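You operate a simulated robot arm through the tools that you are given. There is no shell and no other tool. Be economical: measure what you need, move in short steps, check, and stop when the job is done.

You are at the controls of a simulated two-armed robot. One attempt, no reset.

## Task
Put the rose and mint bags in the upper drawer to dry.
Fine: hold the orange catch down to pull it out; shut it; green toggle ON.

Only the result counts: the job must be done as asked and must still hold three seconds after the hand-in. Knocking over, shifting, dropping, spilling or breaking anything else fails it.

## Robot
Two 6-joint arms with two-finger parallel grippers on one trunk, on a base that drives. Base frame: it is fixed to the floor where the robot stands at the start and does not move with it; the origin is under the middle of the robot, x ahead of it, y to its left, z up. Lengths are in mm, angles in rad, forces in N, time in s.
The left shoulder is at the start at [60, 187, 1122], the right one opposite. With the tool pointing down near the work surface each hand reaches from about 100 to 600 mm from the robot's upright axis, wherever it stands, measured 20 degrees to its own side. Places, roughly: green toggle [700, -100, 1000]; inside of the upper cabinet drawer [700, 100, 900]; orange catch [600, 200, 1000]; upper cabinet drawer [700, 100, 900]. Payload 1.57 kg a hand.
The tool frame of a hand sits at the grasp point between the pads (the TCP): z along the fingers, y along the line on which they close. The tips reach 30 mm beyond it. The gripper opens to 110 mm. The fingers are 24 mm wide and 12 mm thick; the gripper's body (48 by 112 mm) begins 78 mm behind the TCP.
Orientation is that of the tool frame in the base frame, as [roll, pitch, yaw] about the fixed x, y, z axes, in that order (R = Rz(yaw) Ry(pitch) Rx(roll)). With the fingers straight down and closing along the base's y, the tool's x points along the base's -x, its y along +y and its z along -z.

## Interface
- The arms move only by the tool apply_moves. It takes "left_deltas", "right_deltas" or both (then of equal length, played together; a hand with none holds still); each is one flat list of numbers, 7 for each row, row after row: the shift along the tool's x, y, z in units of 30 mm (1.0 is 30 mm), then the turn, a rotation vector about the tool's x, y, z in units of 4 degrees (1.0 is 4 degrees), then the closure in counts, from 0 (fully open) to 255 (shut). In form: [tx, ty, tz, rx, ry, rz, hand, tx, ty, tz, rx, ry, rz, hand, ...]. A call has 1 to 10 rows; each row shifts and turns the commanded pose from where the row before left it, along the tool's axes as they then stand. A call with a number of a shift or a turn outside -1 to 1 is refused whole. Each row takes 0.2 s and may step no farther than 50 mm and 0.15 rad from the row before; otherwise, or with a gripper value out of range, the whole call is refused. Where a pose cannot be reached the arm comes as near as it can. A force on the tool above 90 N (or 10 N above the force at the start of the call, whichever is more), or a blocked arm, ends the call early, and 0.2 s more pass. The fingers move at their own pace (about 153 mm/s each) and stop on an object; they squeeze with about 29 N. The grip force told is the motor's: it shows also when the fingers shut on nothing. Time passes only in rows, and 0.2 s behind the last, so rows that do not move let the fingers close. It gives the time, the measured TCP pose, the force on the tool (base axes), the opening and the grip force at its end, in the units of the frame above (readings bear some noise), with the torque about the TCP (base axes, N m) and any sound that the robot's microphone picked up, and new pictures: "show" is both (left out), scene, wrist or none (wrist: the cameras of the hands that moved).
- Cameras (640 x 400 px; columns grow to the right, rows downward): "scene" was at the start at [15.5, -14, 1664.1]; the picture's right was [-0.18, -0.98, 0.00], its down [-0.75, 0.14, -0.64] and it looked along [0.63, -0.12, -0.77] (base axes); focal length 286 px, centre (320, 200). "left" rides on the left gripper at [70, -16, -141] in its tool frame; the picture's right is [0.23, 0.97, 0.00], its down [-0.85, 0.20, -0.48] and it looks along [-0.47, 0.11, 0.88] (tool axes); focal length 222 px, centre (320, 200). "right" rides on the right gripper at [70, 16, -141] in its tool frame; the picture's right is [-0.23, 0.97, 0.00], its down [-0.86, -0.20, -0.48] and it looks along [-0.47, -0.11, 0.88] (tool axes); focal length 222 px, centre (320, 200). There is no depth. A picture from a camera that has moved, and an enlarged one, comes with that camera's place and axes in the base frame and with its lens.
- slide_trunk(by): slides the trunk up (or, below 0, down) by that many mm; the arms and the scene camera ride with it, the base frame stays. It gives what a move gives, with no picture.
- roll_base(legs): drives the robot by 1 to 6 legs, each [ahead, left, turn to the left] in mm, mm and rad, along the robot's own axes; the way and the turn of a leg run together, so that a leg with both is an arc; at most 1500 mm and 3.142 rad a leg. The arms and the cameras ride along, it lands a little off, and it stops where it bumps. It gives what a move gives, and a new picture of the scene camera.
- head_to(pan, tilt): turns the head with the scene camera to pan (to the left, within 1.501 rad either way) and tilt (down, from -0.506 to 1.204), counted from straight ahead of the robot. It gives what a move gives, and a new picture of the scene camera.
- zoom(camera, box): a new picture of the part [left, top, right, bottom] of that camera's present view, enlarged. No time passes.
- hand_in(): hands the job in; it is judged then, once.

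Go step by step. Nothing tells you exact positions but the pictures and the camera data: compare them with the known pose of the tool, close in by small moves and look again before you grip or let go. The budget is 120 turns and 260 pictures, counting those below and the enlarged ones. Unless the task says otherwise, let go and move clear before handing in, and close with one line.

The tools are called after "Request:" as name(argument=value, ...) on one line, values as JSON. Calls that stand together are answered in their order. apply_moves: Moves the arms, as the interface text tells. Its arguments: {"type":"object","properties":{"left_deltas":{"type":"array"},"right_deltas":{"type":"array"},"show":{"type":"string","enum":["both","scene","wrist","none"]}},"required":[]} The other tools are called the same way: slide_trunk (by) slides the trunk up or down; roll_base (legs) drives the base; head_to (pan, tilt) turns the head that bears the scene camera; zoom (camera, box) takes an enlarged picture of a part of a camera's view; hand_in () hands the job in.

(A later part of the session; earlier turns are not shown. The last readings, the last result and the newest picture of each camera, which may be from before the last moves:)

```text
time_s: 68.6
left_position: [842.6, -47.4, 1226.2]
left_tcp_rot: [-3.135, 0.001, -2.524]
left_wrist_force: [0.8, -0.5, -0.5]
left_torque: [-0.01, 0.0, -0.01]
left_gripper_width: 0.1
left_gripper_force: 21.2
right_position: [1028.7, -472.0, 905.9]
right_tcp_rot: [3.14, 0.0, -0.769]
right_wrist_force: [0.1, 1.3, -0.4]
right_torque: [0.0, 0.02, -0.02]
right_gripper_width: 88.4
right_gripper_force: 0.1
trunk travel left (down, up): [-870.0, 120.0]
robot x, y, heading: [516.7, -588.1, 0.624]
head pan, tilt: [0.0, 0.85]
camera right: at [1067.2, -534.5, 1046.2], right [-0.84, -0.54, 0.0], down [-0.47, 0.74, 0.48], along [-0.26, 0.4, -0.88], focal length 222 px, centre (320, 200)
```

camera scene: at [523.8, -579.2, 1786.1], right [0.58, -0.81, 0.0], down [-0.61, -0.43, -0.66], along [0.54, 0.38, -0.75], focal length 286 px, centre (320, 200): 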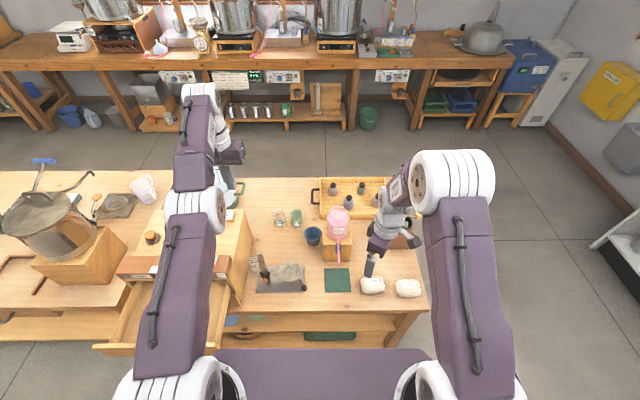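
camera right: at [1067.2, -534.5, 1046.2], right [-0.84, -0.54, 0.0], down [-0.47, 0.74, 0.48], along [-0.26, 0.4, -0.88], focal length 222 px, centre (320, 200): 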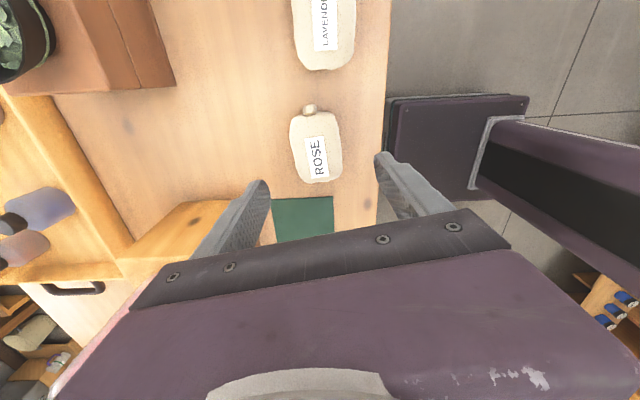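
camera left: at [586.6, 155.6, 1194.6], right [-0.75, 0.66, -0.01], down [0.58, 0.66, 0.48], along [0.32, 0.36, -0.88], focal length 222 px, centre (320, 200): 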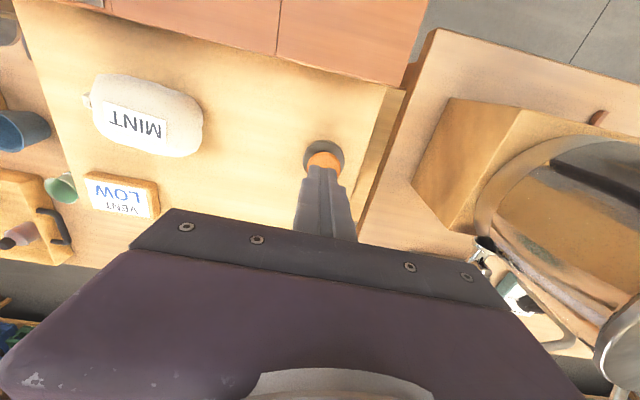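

Perfectly aligned. Descend to about 800 and look.

Request:
apply_moves(right_deltas=[0, -0.1, 0.88, 0, 0, 0, 60, 0, 0, 0.88, 0, 0, 0, 60, 0, 0, 0.88, 0, 0, 0, 60, 0, 0, 0.88, 0, 0, 0, 60], show="wrist")

```text
time_s: 69.6
left_position: [843.0, -47.4, 1225.8]
left_tcp_rot: [-3.134, 0.001, -2.524]
left_wrist_force: [-0.4, -1.1, 1.3]
left_torque: [-0.02, 0.01, -0.01]
left_gripper_width: 0.2
left_gripper_force: 20.8
right_position: [1031.4, -469.5, 800.5]
right_tcp_rot: [3.139, 0.002, -0.771]
right_wrist_force: [-0.6, 0.3, -0.3]
right_torque: [-0.01, 0.02, 0.01]
right_gripper_width: 83.9
right_gripper_force: 0.0
trunk travel left (down, up): [-870.0, 120.0]
robot x, y, heading: [515.4, -588.0, 0.618]
head pan, tilt: [0.0, 0.85]
camera right: at [1069.0, -531.1, 941.4], right [-0.84, -0.54, 0.0], down [-0.47, 0.74, 0.48], along [-0.26, 0.4, -0.88], focal length 222 px, centre (320, 200)
```

right: 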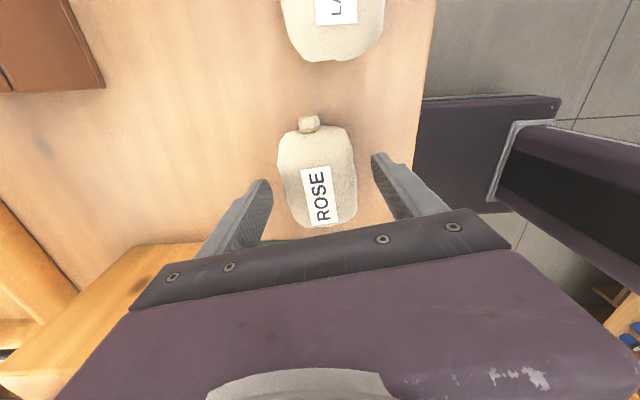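

Same look as the mint at that stage; down 14 mm and close.

Request:
apply_moves(right_deltas=[0, 0, 0.45, 0, 0, 0, 60, 0, 0, 0, 0, 0, 0, 255, 0, 0, 0, 0, 0, 0, 255, 0, 0, 0, 0, 0, 0, 255, 0, 0, -1, 0, 0, 0, 255, 0, 0, -1, 0, 0, 0, 255], show="wrist")

```text
time_s: 71.0
left_position: [842.9, -47.4, 1225.7]
left_tcp_rot: [-3.134, 0.002, -2.524]
left_wrist_force: [-0.2, 0.1, 0.1]
left_torque: [0.01, -0.04, -0.01]
left_gripper_width: 0.0
left_gripper_force: 21.2
right_position: [1029.9, -468.5, 846.2]
right_tcp_rot: [3.139, 0.0, -0.772]
right_wrist_force: [-0.4, -0.4, -1.0]
right_torque: [0.01, -0.04, -0.03]
right_gripper_width: 62.4
right_gripper_force: 29.1
trunk travel left (down, up): [-870.0, 120.0]
robot x, y, heading: [512.2, -587.5, 0.621]
head pan, tilt: [0.0, 0.85]
camera right: at [1068.0, -530.6, 987.8], right [-0.84, -0.54, 0.0], down [-0.47, 0.74, 0.48], along [-0.26, 0.4, -0.88], focal length 222 px, centre (320, 200)
```

right: 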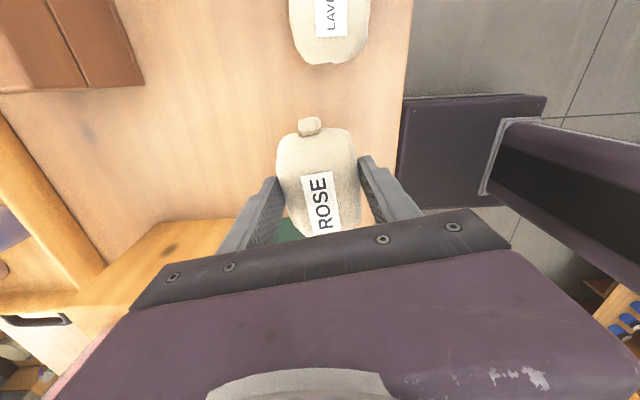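

Rose is gripped. Lift it and turn the hand back to its natural yaw.

Request:
apply_moves(right_deltas=[0, 0, -0.92, 0, 0, 0, 255, 0, 0, -0.92, 0, 0, 0, 255, 0, 0, -0.92, 0, 0, 1, 255, 0, 0, -0.92, 0, 0, 1, 255, 0, 0, -0.92, 0, 0, 1, 255, 0, 0, -0.92, 0, 0, 1, 255, 0, 0, -0.92, 0, 0, 1, 255, 0, 0, -0.92, 0, 0, 1, 255, 0, 0, 0, 0, 0, 1, 255, 0, 0, 0, 0, 0, 1, 255], show="none")

Request:
apply_moves(right_deltas=[0, 0, 0, 0, 0, 1, 255, 0, 0, 0, 0, 0, 1, 255, 0, 0, 0, 0, 0, 1, 255, 0, 0, 0, 0, 0, 1, 255, 0, 0, 0, 0, 0, 1, 255, 0, 0, 0, 0, 0, 1, 255, 0, 0, 0, 0, 0, 1, 255, 0, 0, 0, 0, 0, 1, 255, 0, 0, 0, 0, 0, 1, 255, 0, 0, 0, 0, 0, 1, 255], show="none")

Request:
apply_moves(right_deltas=[0, 0, 0, 0, 0, 1, 255, 0, 0, 0, 0, 0, 1, 255, 0, 0, 0, 0, 0, 1, 255, 0, 0, 0, 0, 0, 1, 255, 0, 0, 0, 0, 0, 1, 255, 0, 0, 0, 0, 0, 1, 255, 0, 0, 0, 0, 0, 1, 255], show="none")

```text
time_s: 73.2
left_position: [843.0, -46.6, 1225.7]
left_tcp_rot: [-3.135, 0.002, -2.522]
left_wrist_force: [0.6, -0.3, 0.4]
left_torque: [0.03, 0.0, 0.04]
left_gripper_width: 0.0
left_gripper_force: 21.5
right_position: [1031.4, -468.4, 1065.3]
right_tcp_rot: [3.138, -0.002, -1.33]
right_wrist_force: [-0.4, 0.3, -0.4]
right_torque: [0.01, -0.01, 0.02]
right_gripper_width: 61.9
right_gripper_force: 29.2
trunk travel left (down, up): [-870.0, 120.0]
robot x, y, heading: [516.3, -584.7, 0.618]
head pan, tilt: [0.0, 0.85]
```

```text
time_s: 75.4
left_position: [843.1, -47.2, 1225.5]
left_tcp_rot: [-3.134, 0.001, -2.524]
left_wrist_force: [0.1, -0.2, -0.5]
left_torque: [-0.03, -0.01, -0.01]
left_gripper_width: 0.1
left_gripper_force: 21.4
right_position: [1032.2, -470.4, 1065.6]
right_tcp_rot: [3.142, -0.001, -2.031]
right_wrist_force: [1.7, -0.1, -1.2]
right_torque: [0.01, 0.02, 0.03]
right_gripper_width: 61.8
right_gripper_force: 28.9
trunk travel left (down, up): [-870.0, 120.0]
robot x, y, heading: [515.0, -587.0, 0.617]
head pan, tilt: [0.0, 0.85]
```

```text
time_s: 77.0
left_position: [842.1, -46.0, 1225.7]
left_tcp_rot: [-3.133, 0.003, -2.524]
left_wrist_force: [0.5, -0.9, 0.8]
left_torque: [-0.03, -0.01, 0.02]
left_gripper_width: 0.0
left_gripper_force: 20.9
right_position: [1031.4, -468.7, 1066.7]
right_tcp_rot: [3.141, -0.001, -2.517]
right_wrist_force: [-0.5, -0.5, -0.4]
right_torque: [0.02, -0.02, 0.0]
right_gripper_width: 61.3
right_gripper_force: 28.9
trunk travel left (down, up): [-870.0, 120.0]
robot x, y, heading: [515.3, -584.7, 0.622]
head pan, tilt: [0.0, 0.85]
```

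Rose held at natural yaw. I drive back to stand before the cabinet.

Request:
roll_base(legs=[[-60, 0, 0], [0, 498, 0]])

Request:
apply_moves(right_deltas=[0.9, 0.5, 0, 0, 0, 0, 255, 0.9, 0.5, 0, 0, 0, 0, 255, 0.9, 0.5, 0, 0, 0, 0, 255], show="both")

```text
time_s: 80.5
left_position: [517.2, 322.9, 1226.6]
left_tcp_rot: [-3.133, 0.002, -2.542]
left_wrist_force: [-0.4, 0.0, 0.3]
left_torque: [0.0, 0.0, -0.03]
left_gripper_width: 0.0
left_gripper_force: 21.6
right_position: [696.7, -103.8, 1066.5]
right_tcp_rot: [3.139, -0.001, -2.534]
right_wrist_force: [0.5, -0.2, 0.1]
right_torque: [0.01, 0.0, -0.03]
right_gripper_width: 61.0
right_gripper_force: 29.1
trunk travel left (down, up): [-870.0, 120.0]
robot x, y, heading: [178.0, -209.1, 0.604]
head pan, tilt: [0.0, 0.85]
camera scene: at [194.4, -199.9, 1786.0], right [0.57, -0.82, 0.0], down [-0.62, -0.42, -0.66], along [0.54, 0.37, -0.75], focal length 286 px, centre (320, 200)
```

scene: 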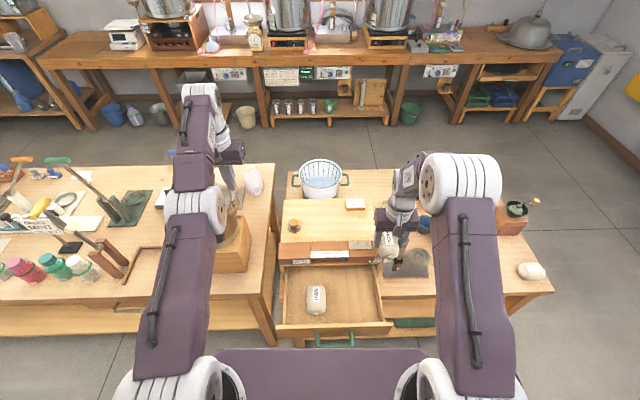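

```text
time_s: 81.3
left_position: [514.7, 325.5, 1226.5]
left_tcp_rot: [-3.132, 0.002, -2.541]
left_wrist_force: [0.7, 0.8, 0.3]
left_torque: [0.0, -0.03, 0.0]
left_gripper_width: 0.1
left_gripper_force: 21.4
right_position: [602.5, -112.2, 1066.6]
right_tcp_rot: [-3.139, -0.001, -2.535]
right_wrist_force: [0.3, 0.4, -0.3]
right_torque: [0.0, -0.04, -0.02]
right_gripper_width: 61.2
right_gripper_force: 29.7
trunk travel left (down, up): [-870.0, 120.0]
robot x, y, heading: [179.9, -206.7, 0.601]
head pan, tilt: [0.0, 0.85]
camera scene: at [191.6, -197.6, 1786.0], right [0.57, -0.82, 0.0], down [-0.62, -0.43, -0.66], along [0.54, 0.37, -0.75], focal length 286 px, centre (320, 200)
camera right: at [535.7, -139.8, 1208.1], right [-0.37, 0.93, 0.0], down [0.82, 0.32, 0.48], along [0.44, 0.17, -0.88], focal length 222 px, centre (320, 200)
```

scene: 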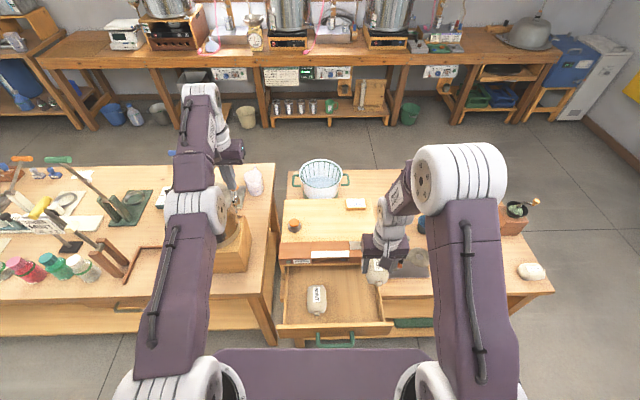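
right: 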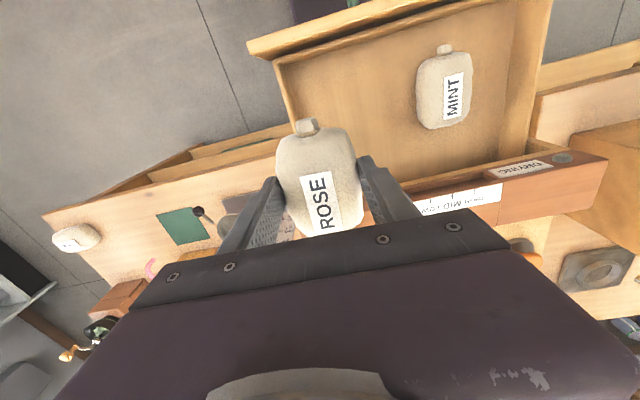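

Now shift over the right half of the drawer and begin to lower.

Request:
apply_moves(right_deltas=[0.39, 0.78, 0, 0, 0, 0, 255, 0.38, 0.77, 0, 0, 0, 0, 255, 0, 0, 0.7, 0, 0, 0, 255, 0, 0, 0.7, 0, 0, 0, 255], show="wrist")

```text
time_s: 82.3
left_position: [517.2, 324.8, 1225.0]
left_tcp_rot: [-3.136, 0.002, -2.542]
left_wrist_force: [-0.1, -0.2, 0.4]
left_torque: [0.0, 0.03, 0.0]
left_gripper_width: 0.0
left_gripper_force: 21.0
right_position: [560.7, -87.4, 1023.0]
right_tcp_rot: [3.141, -0.003, -2.535]
right_wrist_force: [1.0, 0.1, -0.7]
right_torque: [-0.02, 0.02, -0.03]
right_gripper_width: 61.2
right_gripper_force: 28.9
trunk travel left (down, up): [-870.0, 120.0]
robot x, y, heading: [177.1, -208.0, 0.602]
head pan, tilt: [0.0, 0.85]
camera right: at [493.2, -114.2, 1164.3], right [-0.37, 0.93, 0.0], down [0.82, 0.32, 0.48], along [0.44, 0.18, -0.88], focal length 222 px, centre (320, 200)
```

right: 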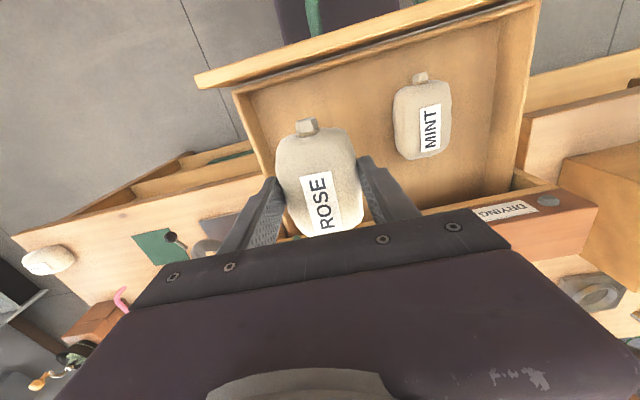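

Shift 10 mm left and lower into the drawer.

Request:
apply_moves(right_deltas=[0.05, 0.35, 0.5, 0, 0, 0, 255, 0, 0, 1, 0, 0, 0, 255, 0, 0, 1, 0, 0, 0, 255, 0, 0, 1, 0, 0, 0, 255, 0, 0, 0.6, 0, 0, 0, 255], show="wrist")

```text
time_s: 83.5
left_position: [513.5, 321.2, 1226.8]
left_tcp_rot: [-3.136, 0.006, -2.541]
left_wrist_force: [-0.3, 0.3, 0.0]
left_torque: [-0.01, -0.02, 0.01]
left_gripper_width: 0.2
left_gripper_force: 21.9
right_position: [553.1, -81.4, 903.4]
right_tcp_rot: [3.141, 0.004, -2.537]
right_wrist_force: [3.7, -1.5, 24.4]
right_torque: [-0.51, 0.5, -0.02]
right_gripper_width: 61.0
right_gripper_force: 28.9
trunk travel left (down, up): [-870.0, 120.0]
robot x, y, heading: [177.0, -206.9, 0.598]
head pan, tilt: [0.0, 0.85]
camera right: at [484.8, -108.3, 1044.3], right [-0.37, 0.93, 0.0], down [0.81, 0.32, 0.48], along [0.45, 0.18, -0.88], focal length 222 px, centre (320, 200)
```

right: 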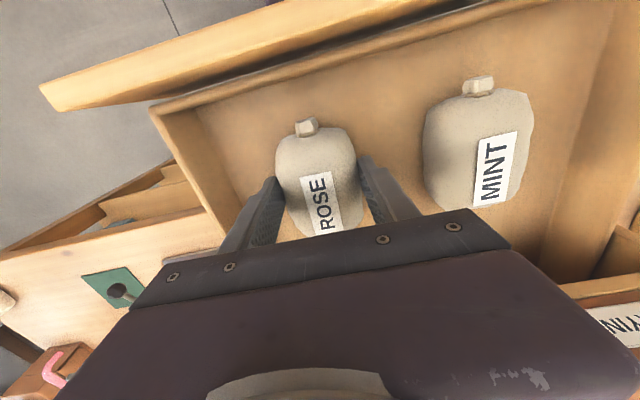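

Contact already at 903 (the mint had slipped up in the grip when it touched the header), so the rose rests on the floor. Release and rise.

Request:
apply_moves(right_deltas=[0, 0, -0.05, 0, 0, 0, 255, 0, 0, 0, 0, 0, 0, 70, 0, 0, 0, 0, 0, 0, 70, 0, 0, -0.6, 0, 0, 0, 70, 0, 0, -1, 0, 0, 0, 70, 0, 0, -1, 0, 0, 0, 70, 0, 0, -1, 0, 0, 0, 70, 0, 0, -1, 0, 0, 0, 70], show="both")

```text
time_s: 85.3
left_position: [514.9, 323.8, 1227.6]
left_tcp_rot: [-3.136, 0.004, -2.541]
left_wrist_force: [-0.6, 0.9, 0.6]
left_torque: [-0.02, -0.03, 0.0]
left_gripper_width: 0.0
left_gripper_force: 21.1
right_position: [552.7, -78.3, 1042.1]
right_tcp_rot: [3.14, -0.001, -2.533]
right_wrist_force: [0.4, -0.2, 1.3]
right_torque: [0.01, -0.03, 0.0]
right_gripper_width: 79.8
right_gripper_force: 0.0
trunk travel left (down, up): [-870.0, 120.0]
robot x, y, heading: [177.2, -206.1, 0.6]
head pan, tilt: [0.0, 0.85]
camera scene: at [192.1, -198.9, 1786.0], right [0.57, -0.82, 0.0], down [-0.62, -0.42, -0.66], along [0.54, 0.37, -0.75], focal length 286 px, centre (320, 200)
camera right: at [485.2, -106.9, 1184.2], right [-0.37, 0.93, 0.0], down [0.82, 0.32, 0.48], along [0.44, 0.18, -0.88], focal length 222 px, centre (320, 200)
```

scene: 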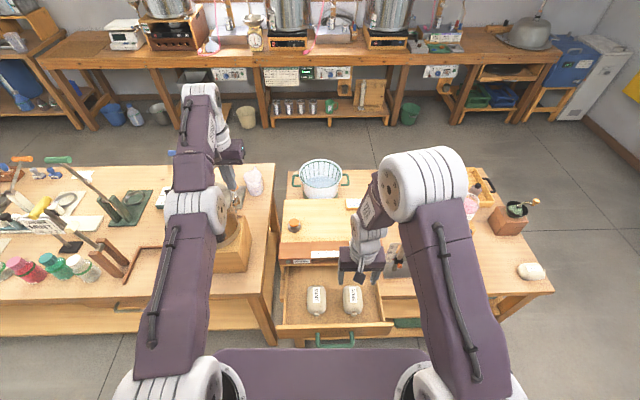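
right: 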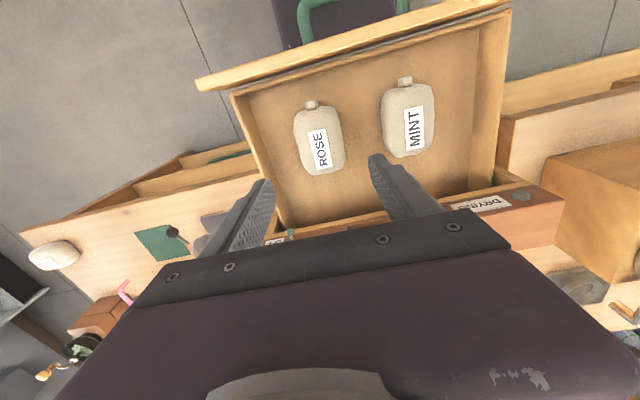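

Both bags are in the drawer. Next, I back the base up so the right hand can come down in front of the handle and push the drawer shut.

Request:
roll_base(legs=[[-120, 0, 0.018]])

Request:
apply_moves(right_deltas=[0.75, 0.85, 0, 0, 0, 0, 255, 0.75, 0.85, 0, 0, 0, 0, 255, 0, 0, 0.7, 0, 0, 0, 255], show="both")

```text
time_s: 86.6
left_position: [410.3, 263.1, 1223.1]
left_tcp_rot: [-3.134, -0.001, -2.524]
left_wrist_force: [0.0, -0.1, 0.0]
left_torque: [0.0, 0.01, -0.01]
left_gripper_width: 0.2
left_gripper_force: 21.4
right_position: [453.0, -139.2, 1041.9]
right_tcp_rot: [3.141, -0.004, -2.518]
right_wrist_force: [-0.2, 0.0, 0.1]
right_torque: [0.0, -0.01, -0.03]
right_gripper_width: 79.7
right_gripper_force: 0.0
trunk travel left (down, up): [-870.0, 120.0]
robot x, y, heading: [80.1, -277.8, 0.618]
head pan, tilt: [0.0, 0.85]
camera scene: at [97.0, -264.8, 1786.0], right [0.58, -0.81, 0.0], down [-0.61, -0.44, -0.66], along [0.54, 0.38, -0.75], focal length 286 px, centre (320, 200)
```

scene: 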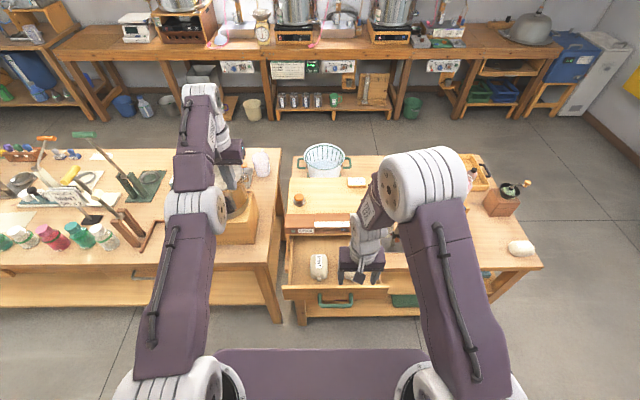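

```text
time_s: 87.4
left_position: [408.7, 259.3, 1227.4]
left_tcp_rot: [-3.136, 0.0, -2.523]
left_wrist_force: [-0.1, 0.9, 0.2]
left_torque: [0.03, 0.02, 0.0]
left_gripper_width: 0.0
left_gripper_force: 21.2
right_position: [384.8, -127.2, 1020.1]
right_tcp_rot: [3.141, 0.002, -2.518]
right_wrist_force: [-0.2, -1.0, -0.5]
right_torque: [0.06, 0.0, -0.02]
right_gripper_width: 0.0
right_gripper_force: 20.6
trunk travel left (down, up): [-870.0, 120.0]
robot x, y, heading: [77.3, -274.9, 0.62]
head pan, tilt: [0.0, 0.85]
camera scene: at [94.7, -267.7, 1786.1], right [0.58, -0.81, 0.0], down [-0.61, -0.44, -0.66], along [0.54, 0.38, -0.75], focal length 286 px, centre (320, 200)
camera right: at [318.5, -155.7, 1161.9], right [-0.38, 0.92, 0.0], down [0.81, 0.34, 0.48], along [0.44, 0.18, -0.88], focal length 222 px, centre (320, 200)
```

scene: 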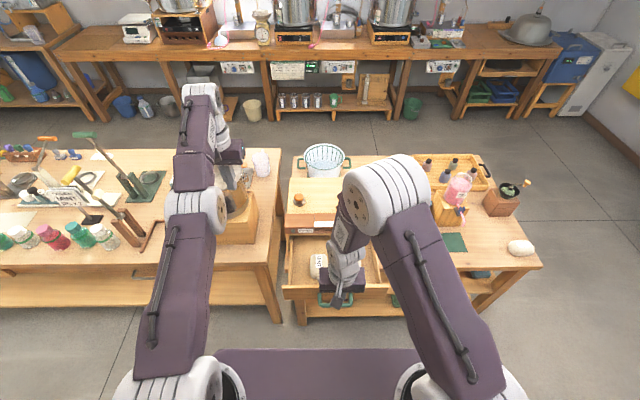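
right: 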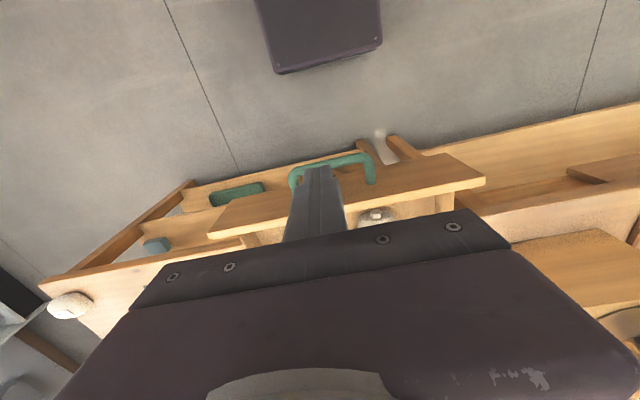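

The bar is 17 mm ahead and 18 mm left of the tool axis. Back off 12 mm more, centre, and descend in front of it.

Request:
apply_moves(right_deltas=[0.5, 0.6, 0, 0, 0, 0, 255, 0, 0, 0.9, 0, 0, 0, 255, 0, 0, 0.9, 0, 0, 0, 255, 0, 0, 0.9, 0, 0, 0, 255], show="wrist")

```text
time_s: 88.4
left_position: [408.6, 260.8, 1226.0]
left_tcp_rot: [-3.133, 0.002, -2.523]
left_wrist_force: [0.2, 0.1, -0.2]
left_torque: [-0.04, 0.0, 0.0]
left_gripper_width: 0.0
left_gripper_force: 21.2
right_position: [361.3, -119.2, 940.1]
right_tcp_rot: [-3.139, -0.001, -2.519]
right_wrist_force: [0.0, -1.0, -0.2]
right_torque: [0.03, 0.01, -0.03]
right_gripper_width: 0.0
right_gripper_force: 21.2
trunk travel left (down, up): [-870.0, 120.0]
robot x, y, heading: [78.9, -281.1, 0.618]
head pan, tilt: [0.0, 0.85]
camera right: at [294.1, -148.3, 1081.8], right [-0.38, 0.92, 0.0], down [0.81, 0.34, 0.48], along [0.44, 0.18, -0.88], focal length 222 px, centre (320, 200)
```

right: 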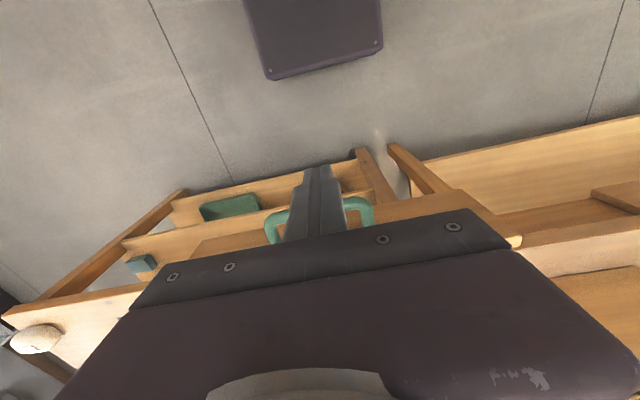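

Clear and centred. Lower to bar height.

Request:
apply_moves(right_deltas=[0, 0, 0.8, 0, 0, 0, 255, 0, 0, 0.75, 0, 0, 0, 255], show="none")

Request:
roll_base(legs=[[100, 0, 0]])

```text
time_s: 89.0
left_position: [408.0, 261.3, 1225.6]
left_tcp_rot: [-3.136, 0.001, -2.524]
left_wrist_force: [0.2, -0.1, -0.5]
left_torque: [0.02, 0.02, -0.01]
left_gripper_width: 0.2
left_gripper_force: 21.1
right_position: [362.2, -119.6, 892.9]
right_tcp_rot: [-3.139, -0.001, -2.516]
right_wrist_force: [0.8, 0.7, -0.7]
right_torque: [0.05, -0.02, 0.01]
right_gripper_width: 0.0
right_gripper_force: 21.5
trunk travel left (down, up): [-870.0, 120.0]
robot x, y, heading: [77.8, -277.2, 0.617]
head pan, tilt: [0.0, 0.85]
```

```text
time_s: 90.1
left_position: [486.7, 316.1, 1227.1]
left_tcp_rot: [-3.135, 0.004, -2.525]
left_wrist_force: [-0.9, 0.4, 0.0]
left_torque: [0.01, -0.05, -0.02]
left_gripper_width: 0.0
left_gripper_force: 21.4
right_position: [440.6, -63.7, 892.7]
right_tcp_rot: [-3.141, 0.0, -2.518]
right_wrist_force: [1.0, -0.2, 0.2]
right_torque: [0.01, -0.01, 0.0]
right_gripper_width: 0.1
right_gripper_force: 21.8
trunk travel left (down, up): [-870.0, 120.0]
robot x, y, heading: [159.4, -222.3, 0.618]
head pan, tilt: [0.0, 0.85]
camera scene: at [171.4, -212.1, 1786.1], right [0.58, -0.82, 0.0], down [-0.61, -0.43, -0.66], along [0.54, 0.38, -0.75], focal length 286 px, centre (320, 200)
```

scene: 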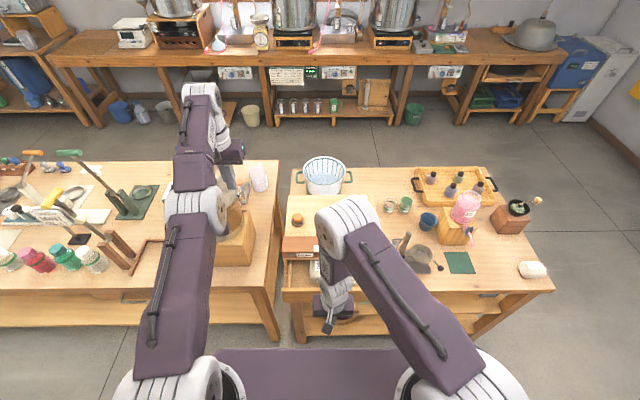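

Drawer is moving in. Push ~80 mm more with the base, then finish with the arm.

Request:
roll_base(legs=[[80, 0, 0]])

Request:
apply_moves(right_deltas=[-0.3, 0, 0, 0, 0, 0, 255, -0.3, 0, 0, 0, 0, 0, 255], show="both")

```text
time_s: 91.2
left_position: [551.6, 362.2, 1229.0]
left_tcp_rot: [-3.134, 0.007, -2.523]
left_wrist_force: [-0.8, -0.4, -0.4]
left_torque: [0.02, -0.02, 0.01]
left_gripper_width: 0.1
left_gripper_force: 21.5
right_position: [506.2, -17.8, 893.8]
right_tcp_rot: [-3.141, 0.003, -2.519]
right_wrist_force: [-0.7, -0.3, 0.8]
right_torque: [0.02, 0.02, 0.02]
right_gripper_width: 0.0
right_gripper_force: 20.4
trunk travel left (down, up): [-870.0, 120.0]
robot x, y, heading: [228.8, -174.2, 0.617]
head pan, tilt: [0.0, 0.85]
camera scene: at [234.4, -167.5, 1786.1], right [0.58, -0.81, 0.0], down [-0.61, -0.43, -0.66], along [0.54, 0.38, -0.75], focal length 286 px, centre (320, 200)
```

scene: 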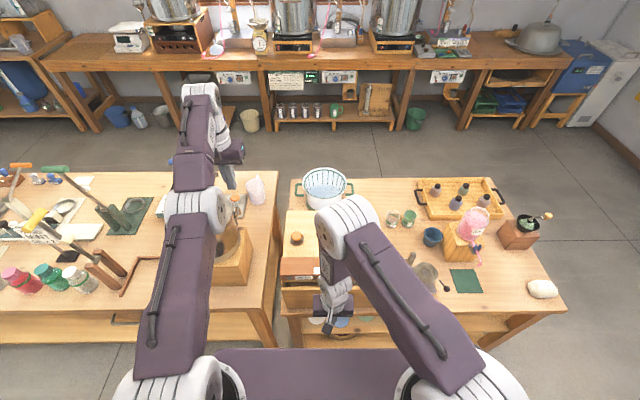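

```text
time_s: 91.8
left_position: [553.6, 363.9, 1227.6]
left_tcp_rot: [-3.134, 0.005, -2.523]
left_wrist_force: [0.4, 0.2, 0.7]
left_torque: [0.04, -0.03, 0.01]
left_gripper_width: 0.0
left_gripper_force: 21.9
right_position: [522.4, -7.6, 893.7]
right_tcp_rot: [-3.139, -0.001, -2.519]
right_wrist_force: [-0.4, 1.1, 0.7]
right_torque: [0.05, -0.04, 0.04]
right_gripper_width: 0.0
right_gripper_force: 21.3
trunk travel left (down, up): [-870.0, 120.0]
robot x, y, heading: [228.0, -171.6, 0.62]
head pan, tilt: [0.0, 0.85]
camera scene: at [238.3, -164.8, 1786.1], right [0.58, -0.81, 0.0], down [-0.61, -0.43, -0.66], along [0.54, 0.38, -0.75], focal length 286 px, centre (320, 200)
camera right: at [455.3, -36.8, 1034.8], right [-0.38, 0.92, 0.0], down [0.81, 0.34, 0.48], along [0.44, 0.18, -0.88], focal length 222 px, centre (320, 200)
```

scene: 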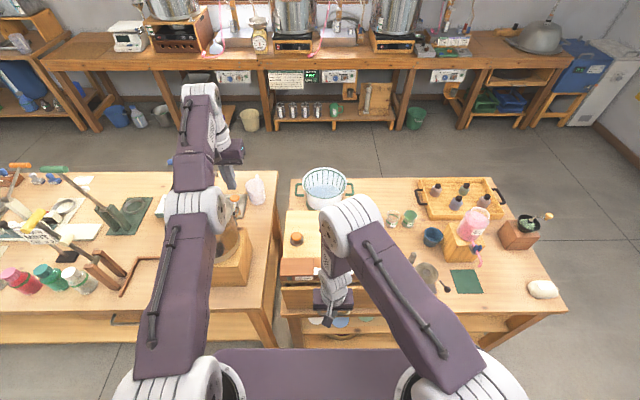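
right: 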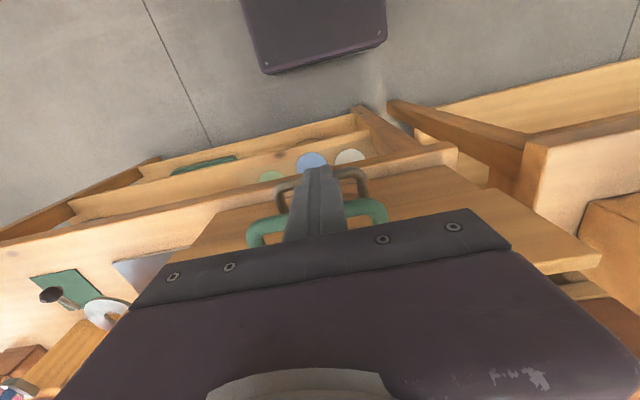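

About 12 mm left; push on with the arm until it stops.

Request:
apply_moves(right_deltas=[-0.2, 0, 0, 0, 0, 0, 255, -0.2, 0, 0, 0, 0, 0, 255, -0.15, 0, 0, 0, 0, 0, 255], show="wrist")

```text
time_s: 92.6
left_position: [550.4, 364.1, 1227.8]
left_tcp_rot: [-3.132, 0.006, -2.524]
left_wrist_force: [0.4, -0.5, -0.4]
left_torque: [0.03, 0.01, 0.0]
left_gripper_width: 0.1
left_gripper_force: 21.4
right_position: [532.6, -1.4, 891.6]
right_tcp_rot: [-3.135, -0.01, -2.517]
right_wrist_force: [-27.7, -10.7, -8.6]
right_torque: [-0.08, 0.06, 0.13]
right_gripper_width: 0.1
right_gripper_force: 21.4
trunk travel left (down, up): [-870.0, 120.0]
robot x, y, heading: [228.1, -174.1, 0.619]
head pan, tilt: [0.0, 0.85]
camera right: at [465.0, -28.9, 1034.1], right [-0.39, 0.92, -0.01], down [0.81, 0.34, 0.47], along [0.44, 0.18, -0.88], focal length 222 px, centre (320, 200)
```

right: 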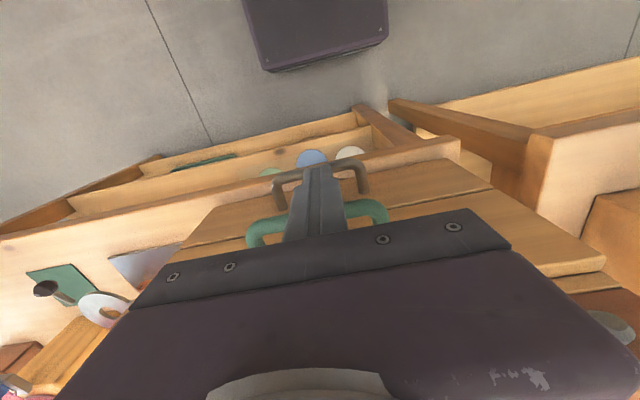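

Resistance of 30 N now; either the stop or the latch. Push a bit harder.

Request:
apply_moves(right_deltas=[-0.15, 0, 0, 0, 0, 0, 255, -0.15, 0, 0, 0, 0, 0, 255], show="none")

```text
time_s: 93.2
left_position: [545.8, 361.9, 1230.4]
left_tcp_rot: [-3.134, 0.012, -2.524]
left_wrist_force: [-1.0, -0.2, 0.0]
left_torque: [-0.02, 0.01, -0.01]
left_gripper_width: 0.0
left_gripper_force: 21.5
right_position: [531.8, -0.4, 893.0]
right_tcp_rot: [-3.125, -0.018, -2.517]
right_wrist_force: [-55.8, -22.5, -16.2]
right_torque: [0.18, 0.39, 0.22]
right_gripper_width: 0.0
right_gripper_force: 21.5
trunk travel left (down, up): [-870.0, 120.0]
robot x, y, heading: [221.9, -173.9, 0.617]
head pan, tilt: [0.0, 0.85]
```

Firm stop, so it is home. Back off and look at the drawer.

Request:
apply_moves(right_deltas=[0.4, 0, 0, 0, 0, 0, 255, 0.8, 0, 0, 0, 0, 0, 255, 0.8, 0, 0, 0, 0, 0, 255, 0, 0, -1, 0, 0, 0, 255, 0, 0, -1, 0, 0, 0, 255, 0, 0, -1, 0, 0, 0, 255, 0, -0.9, -1, 0, 0, 0, 255, 0, -0.9, -1, 0, 0, 0, 255, 0, -0.9, 0, 0, 0, 0, 255, 0, -0.9, 0, 0, 0, 0, 255], show="both")

Request:
zoom(camera="scene", box=[265, 210, 405, 310])

```text
time_s: 95.4
left_position: [557.4, 365.1, 1227.8]
left_tcp_rot: [-3.134, 0.001, -2.524]
left_wrist_force: [0.2, 0.2, -0.3]
left_torque: [0.02, 0.01, -0.01]
left_gripper_width: 0.2
left_gripper_force: 21.7
right_position: [559.8, -114.3, 1041.9]
right_tcp_rot: [3.14, -0.002, -2.517]
right_wrist_force: [0.5, 0.1, 1.3]
right_torque: [0.0, -0.01, 0.0]
right_gripper_width: 0.0
right_gripper_force: 20.5
trunk travel left (down, up): [-870.0, 120.0]
robot x, y, heading: [228.6, -172.9, 0.62]
head pan, tilt: [0.0, 0.85]
camera scene: at [242.7, -163.7, 1786.0], right [0.58, -0.81, 0.0], down [-0.61, -0.43, -0.66], along [0.54, 0.38, -0.75], focal length 286 px, centre (320, 200)
camera right: at [493.1, -143.2, 1184.1], right [-0.38, 0.92, 0.0], down [0.81, 0.34, 0.48], along [0.44, 0.18, -0.88], focal length 222 px, centre (320, 200)
```

scene: 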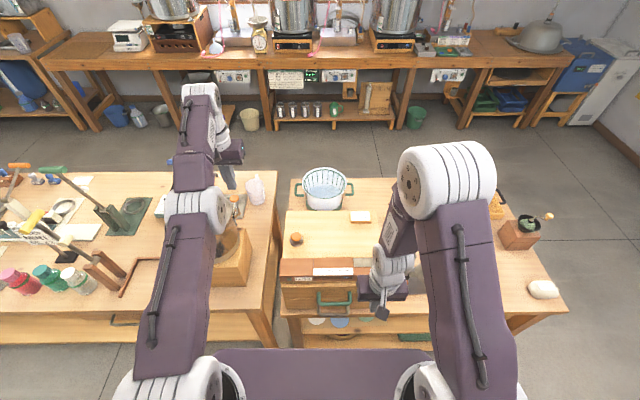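
right: 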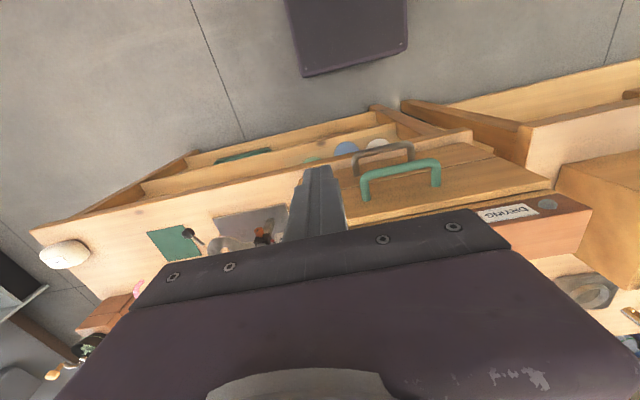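

```text
4.00 times, centred on (335, 260) of scene
camera zoom: at [242.7, -163.7, 1786.0], right [0.58, -0.81, 0.0], down [-0.61, -0.43, -0.66], along [0.54, 0.38, -0.75], focal length 1142 px, centre (260, -40)
```

zoom: 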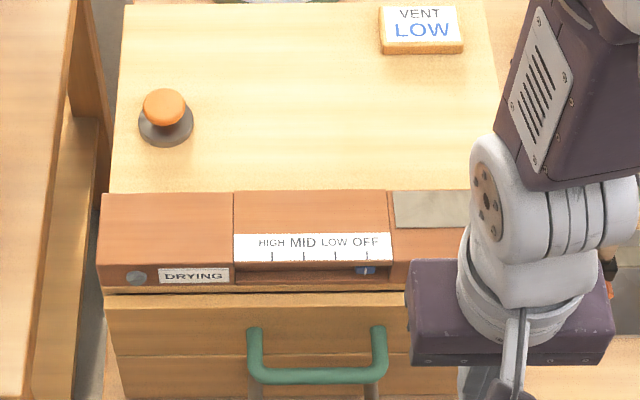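

Drawer is shut again (handle is back at its first place). Now the toggle: I move the right hand to view it closely.

Request:
apply_moves(right_deltas=[-0.4, 0.75, 0, 0, 0, 0, 255, -0.4, 0.75, 0, 0, 0, 0, 255], show="wrist")

Request:
zoom(camera="right", box=[180, 120, 340, 240])

```text
time_s: 96.0
left_position: [556.0, 365.7, 1224.7]
left_tcp_rot: [-3.135, 0.002, -2.525]
left_wrist_force: [0.0, 0.3, -0.2]
left_torque: [0.01, 0.0, -0.03]
left_gripper_width: 0.2
left_gripper_force: 20.8
right_position: [552.4, -61.6, 1043.5]
right_tcp_rot: [-3.138, -0.002, -2.517]
right_wrist_force: [0.1, 0.3, -0.5]
right_torque: [0.0, 0.0, -0.02]
right_gripper_width: 0.1
right_gripper_force: 21.2
trunk travel left (down, up): [-870.0, 120.0]
robot x, y, heading: [223.0, -175.1, 0.619]
head pan, tilt: [0.0, 0.85]
camera right: at [485.5, -90.5, 1185.5], right [-0.38, 0.92, 0.0], down [0.81, 0.34, 0.48], along [0.44, 0.18, -0.88], focal length 222 px, centre (320, 200)
```

right: 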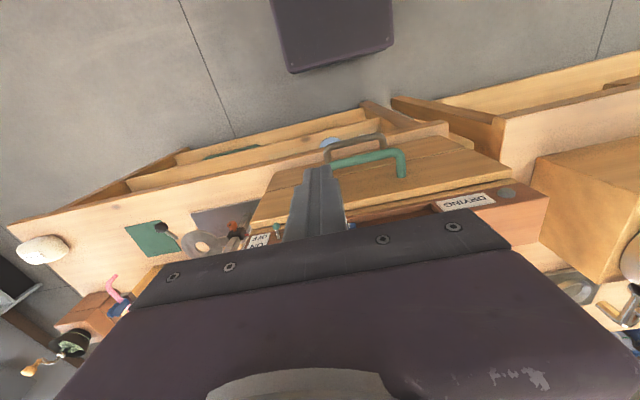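

```text
3.33 times, centred on (260, 180) of right
camera zoom: at [485.5, -90.5, 1185.5], right [-0.38, 0.92, 0.0], down [0.81, 0.34, 0.48], along [0.44, 0.18, -0.88], focal length 740 px, centre (520, 267)
```

zoom: 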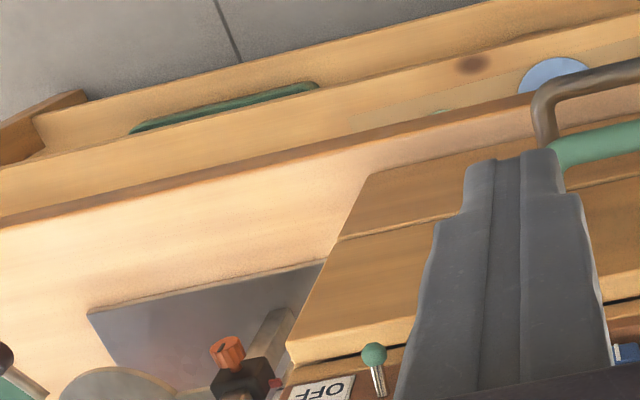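

The knob sits near (654, −78, 960). I'll pinch it with the fingers pointing down, slightly open, and lift. First go above it and check.

Request:
apply_moves(right_deltas=[-0.6, -0.81, 0, 0, 0, 0, 162, -0.6, -0.81, 0, 0, 0, 0, 162, -0.6, -0.81, 0, 0, 0, 0, 162], show="wrist")

Request:
zoom(camera="right", box=[240, 110, 400, 230])

```text
time_s: 96.8
left_position: [556.2, 364.8, 1225.7]
left_tcp_rot: [-3.135, 0.005, -2.525]
left_wrist_force: [0.4, -0.6, 0.6]
left_torque: [0.0, 0.03, 0.01]
left_gripper_width: 0.0
left_gripper_force: 21.3
right_position: [639.1, -90.8, 1044.6]
right_tcp_rot: [-3.141, 0.0, -2.517]
right_wrist_force: [0.1, -0.6, -0.1]
right_torque: [-0.02, -0.02, 0.03]
right_gripper_width: 40.1
right_gripper_force: 0.0
trunk travel left (down, up): [-870.0, 120.0]
robot x, y, heading: [225.9, -173.2, 0.621]
head pan, tilt: [0.0, 0.85]
camera right: at [573.0, -119.8, 1186.1], right [-0.38, 0.92, 0.0], down [0.81, 0.34, 0.48], along [0.44, 0.18, -0.88], focal length 222 px, centre (320, 200)
```

right: 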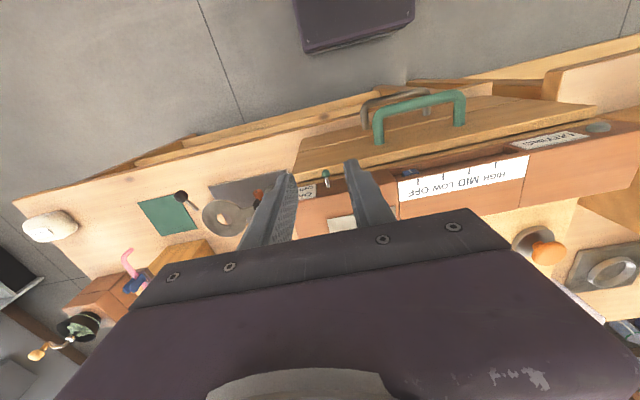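

```text
3.33 times, centred on (320, 170) of right
camera zoom: at [573.0, -119.8, 1186.1], right [-0.38, 0.92, 0.0], down [0.81, 0.34, 0.48], along [0.44, 0.18, -0.88], focal length 740 px, centre (320, 300)
```

zoom: 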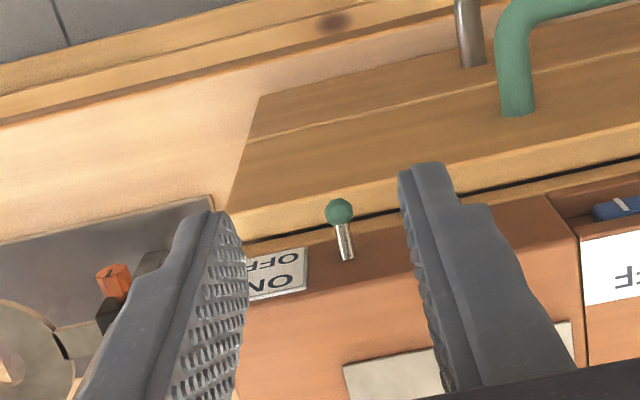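

Clear view: the knob is ~18 mm ahead of the tool axis and centred sideways. Advance 12 mm and descend 64 mm.

Request:
apply_moves(right_deltas=[-0.4, 0.05, 0, 0, 0, 0, 162, 0, 0, 0.7, 0, 0, 0, 162, 0, 0, 0.7, 0, 0, 0, 162, 0, 0, 0.65, 0, 0, 0, 162], show="none")

Request:
zoom(camera="right", box=[240, 130, 400, 250])

```text
time_s: 97.8
left_position: [556.4, 366.0, 1226.5]
left_tcp_rot: [-3.135, 0.002, -2.525]
left_wrist_force: [-0.9, 0.4, 0.5]
left_torque: [0.01, 0.0, -0.01]
left_gripper_width: 0.1
left_gripper_force: 21.6
right_position: [648.5, -81.6, 980.5]
right_tcp_rot: [-3.14, -0.001, -2.519]
right_wrist_force: [0.2, 0.0, 1.1]
right_torque: [0.0, 0.0, 0.0]
right_gripper_width: 40.3
right_gripper_force: 0.1
trunk travel left (down, up): [-870.0, 120.0]
robot x, y, heading: [229.0, -173.5, 0.622]
head pan, tilt: [0.0, 0.85]
```

```text
3.33 times, centred on (320, 190) of right
camera zoom: at [581.2, -110.7, 1122.7], right [-0.38, 0.92, 0.0], down [0.81, 0.34, 0.48], along [0.44, 0.18, -0.88], focal length 740 px, centre (320, 233)
```

zoom: 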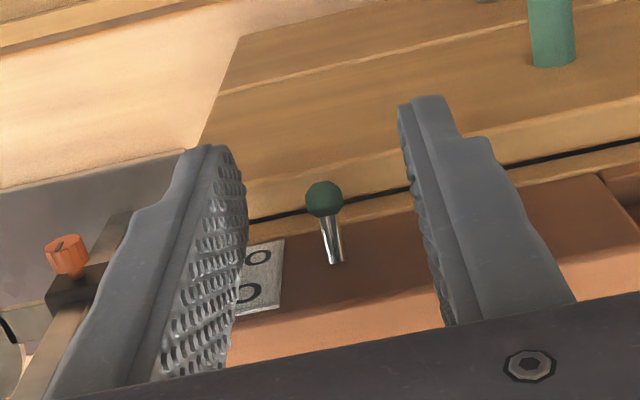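

The knob is between the pads. Close on it and lift.

Request:
apply_moves(right_deltas=[0, 0, 0, 0, 0, 0, 255, 0, 0, 0, 0, 0, 0, 255], show="none")

Request:
zoom(camera="right", box=[240, 130, 400, 250])

```text
time_s: 98.4
left_position: [556.5, 364.3, 1225.1]
left_tcp_rot: [-3.135, 0.003, -2.527]
left_wrist_force: [0.4, -0.1, 0.2]
left_torque: [-0.01, 0.0, -0.03]
left_gripper_width: 0.3
left_gripper_force: 21.5
right_position: [648.5, -82.5, 981.1]
right_tcp_rot: [-3.141, -0.002, -2.518]
right_wrist_force: [3.3, -1.6, -0.4]
right_torque: [-0.06, -0.02, -0.01]
right_gripper_width: 8.8
right_gripper_force: 27.3
trunk travel left (down, up): [-870.0, 120.0]
robot x, y, heading: [224.3, -174.8, 0.615]
head pan, tilt: [0.0, 0.85]
```

```text
3.33 times, centred on (320, 190) of right
camera zoom: at [581.6, -111.4, 1122.8], right [-0.38, 0.92, 0.0], down [0.81, 0.34, 0.48], along [0.44, 0.18, -0.88], focal length 740 px, centre (320, 233)
```

zoom: 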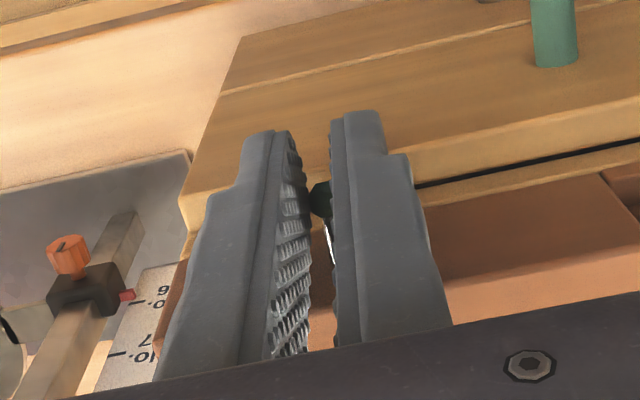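

Pinched. Lift in small steps.

Request:
apply_moves(right_deltas=[0.06, 0, -0.2, 0, 0, 0, 255, 0.04, 0, -0.2, 0, 0, 0, 255, -0.04, 0, -0.2, 0, 0, 0, 255, -0.06, 0, -0.2, 0, 0, 0, 255], show="none")

Request:
zoom(camera="right", box=[240, 130, 400, 250])

```text
time_s: 99.4
left_position: [556.9, 364.9, 1226.7]
left_tcp_rot: [-3.135, 0.002, -2.525]
left_wrist_force: [0.2, -0.6, -0.3]
left_torque: [0.02, 0.02, 0.02]
left_gripper_width: 0.1
left_gripper_force: 21.4
right_position: [648.6, -81.7, 1005.9]
right_tcp_rot: [-3.141, -0.003, -2.519]
right_wrist_force: [-0.3, -0.1, -0.2]
right_torque: [0.02, 0.05, 0.0]
right_gripper_width: 0.2
right_gripper_force: 21.2
trunk travel left (down, up): [-870.0, 120.0]
robot x, y, heading: [230.1, -170.7, 0.617]
head pan, tilt: [0.0, 0.85]
```

```text
3.33 times, centred on (320, 190) of right
camera zoom: at [581.9, -110.3, 1147.3], right [-0.38, 0.92, 0.0], down [0.81, 0.34, 0.48], along [0.44, 0.18, -0.88], focal length 740 px, centre (320, 233)
```

zoom: 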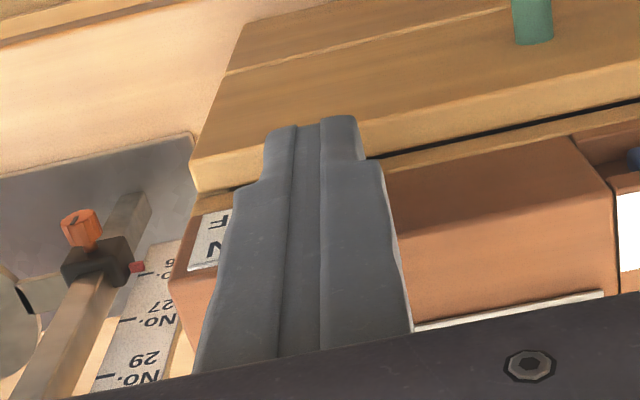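

The knob slipped out; raise, open and see which way the lever stands.

Request:
apply_moves(right_deltas=[0.3, 0, 0, 0, 0, 0, 162, 0.1, 0, -0.7, 0, 0, 0, 162, 0, 0, -0.6, 0, 0, 0, 162], show="none")

Request:
zoom(camera="right", box=[240, 110, 400, 230])

```text
time_s: 100.2
left_position: [554.6, 365.3, 1226.4]
left_tcp_rot: [-3.135, 0.004, -2.524]
left_wrist_force: [0.2, -0.4, 0.1]
left_torque: [0.04, 0.0, 0.03]
left_gripper_width: 0.0
left_gripper_force: 21.5
right_position: [637.4, -89.6, 1045.1]
right_tcp_rot: [-3.14, -0.001, -2.519]
right_wrist_force: [0.0, 0.0, -0.1]
right_torque: [0.01, -0.03, 0.0]
right_gripper_width: 40.0
right_gripper_force: 0.2
trunk travel left (down, up): [-870.0, 120.0]
robot x, y, heading: [224.4, -173.0, 0.617]
head pan, tilt: [0.0, 0.85]
```

```text
3.33 times, centred on (320, 170) of right
camera zoom: at [571.5, -117.9, 1185.9], right [-0.38, 0.92, 0.0], down [0.81, 0.34, 0.48], along [0.44, 0.18, -0.88], focal length 740 px, centre (320, 300)
```

zoom: 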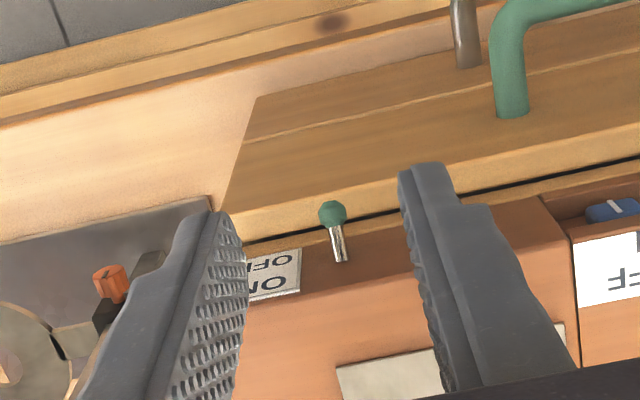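

Still OFF. I'll grip the knob deeper in the pads and follow its arc (out and up, then in).

Request:
apply_moves(right_deltas=[-0.5, -0.03, 0, 0, 0, 0, 180, 0, 0, 0.81, 0, 0, 0, 180, 0, 0, 0.81, 0, 0, 0, 180, 0, 0, 0.81, 0, 0, 0, 180, 0, 0, 0, 0, 0, 0, 255, 0, 0, 0, 0, 0, 0, 255], show="none")

Request:
zoom(camera="right", box=[240, 130, 400, 250])

```text
time_s: 101.6
left_position: [554.8, 366.3, 1226.4]
left_tcp_rot: [-3.133, 0.006, -2.524]
left_wrist_force: [0.3, 0.7, -0.4]
left_torque: [0.0, 0.03, -0.02]
left_gripper_width: 0.0
left_gripper_force: 21.3
right_position: [651.2, -80.2, 970.2]
right_tcp_rot: [-3.14, -0.003, -2.519]
right_wrist_force: [0.8, -0.4, 2.4]
right_torque: [-0.04, -0.04, -0.01]
right_gripper_width: 8.6
right_gripper_force: 27.6
trunk travel left (down, up): [-870.0, 120.0]
robot x, y, heading: [228.0, -175.8, 0.616]
head pan, tilt: [0.0, 0.85]
```

```text
3.33 times, centred on (320, 190) of right
camera zoom: at [584.0, -109.6, 1112.1], right [-0.38, 0.92, 0.0], down [0.81, 0.34, 0.48], along [0.44, 0.18, -0.88], focal length 740 px, centre (320, 233)
```

zoom: 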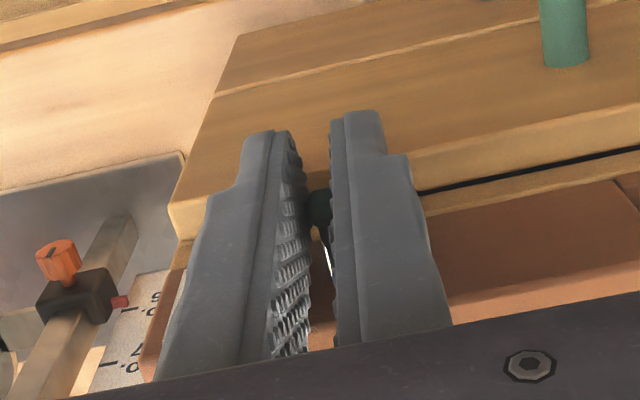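

Gripped deeper. Follow the arc.

Request:
apply_moves(right_deltas=[0.1, 0, -0.13, 0, 0, 0, 255, 0.08, 0, -0.17, 0, 0, 0, 255, 0.02, 0, -0.2, 0, 0, 0, 255], show="none")

Request:
zoom(camera="right", box=[240, 130, 400, 250])

```text
time_s: 102.4
left_position: [558.6, 365.9, 1225.9]
left_tcp_rot: [-3.134, 0.0, -2.523]
left_wrist_force: [0.7, -0.5, -0.4]
left_torque: [0.01, 0.02, 0.01]
left_gripper_width: 0.0
left_gripper_force: 21.3
right_position: [647.6, -82.7, 985.9]
right_tcp_rot: [-3.139, -0.005, -2.52]
right_wrist_force: [0.1, 5.6, -18.6]
right_torque: [-0.12, 0.32, 0.06]
right_gripper_width: 9.5
right_gripper_force: 28.0
trunk travel left (down, up): [-870.0, 120.0]
robot x, y, heading: [225.0, -173.9, 0.618]
head pan, tilt: [0.0, 0.85]
```

```text
3.33 times, centred on (320, 190) of right
camera zoom: at [580.8, -111.9, 1128.0], right [-0.38, 0.92, 0.0], down [0.81, 0.34, 0.48], along [0.44, 0.18, -0.88], focal length 740 px, centre (320, 233)
```

zoom: 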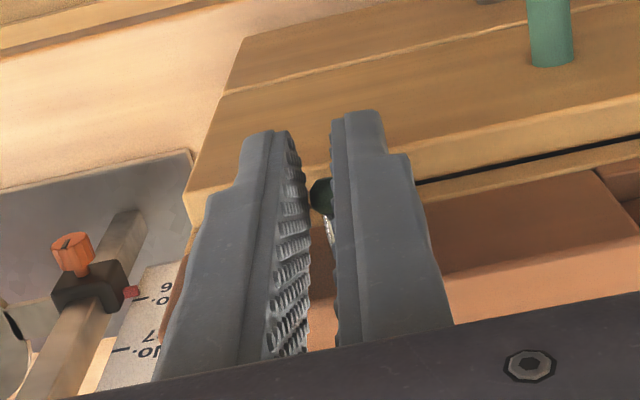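

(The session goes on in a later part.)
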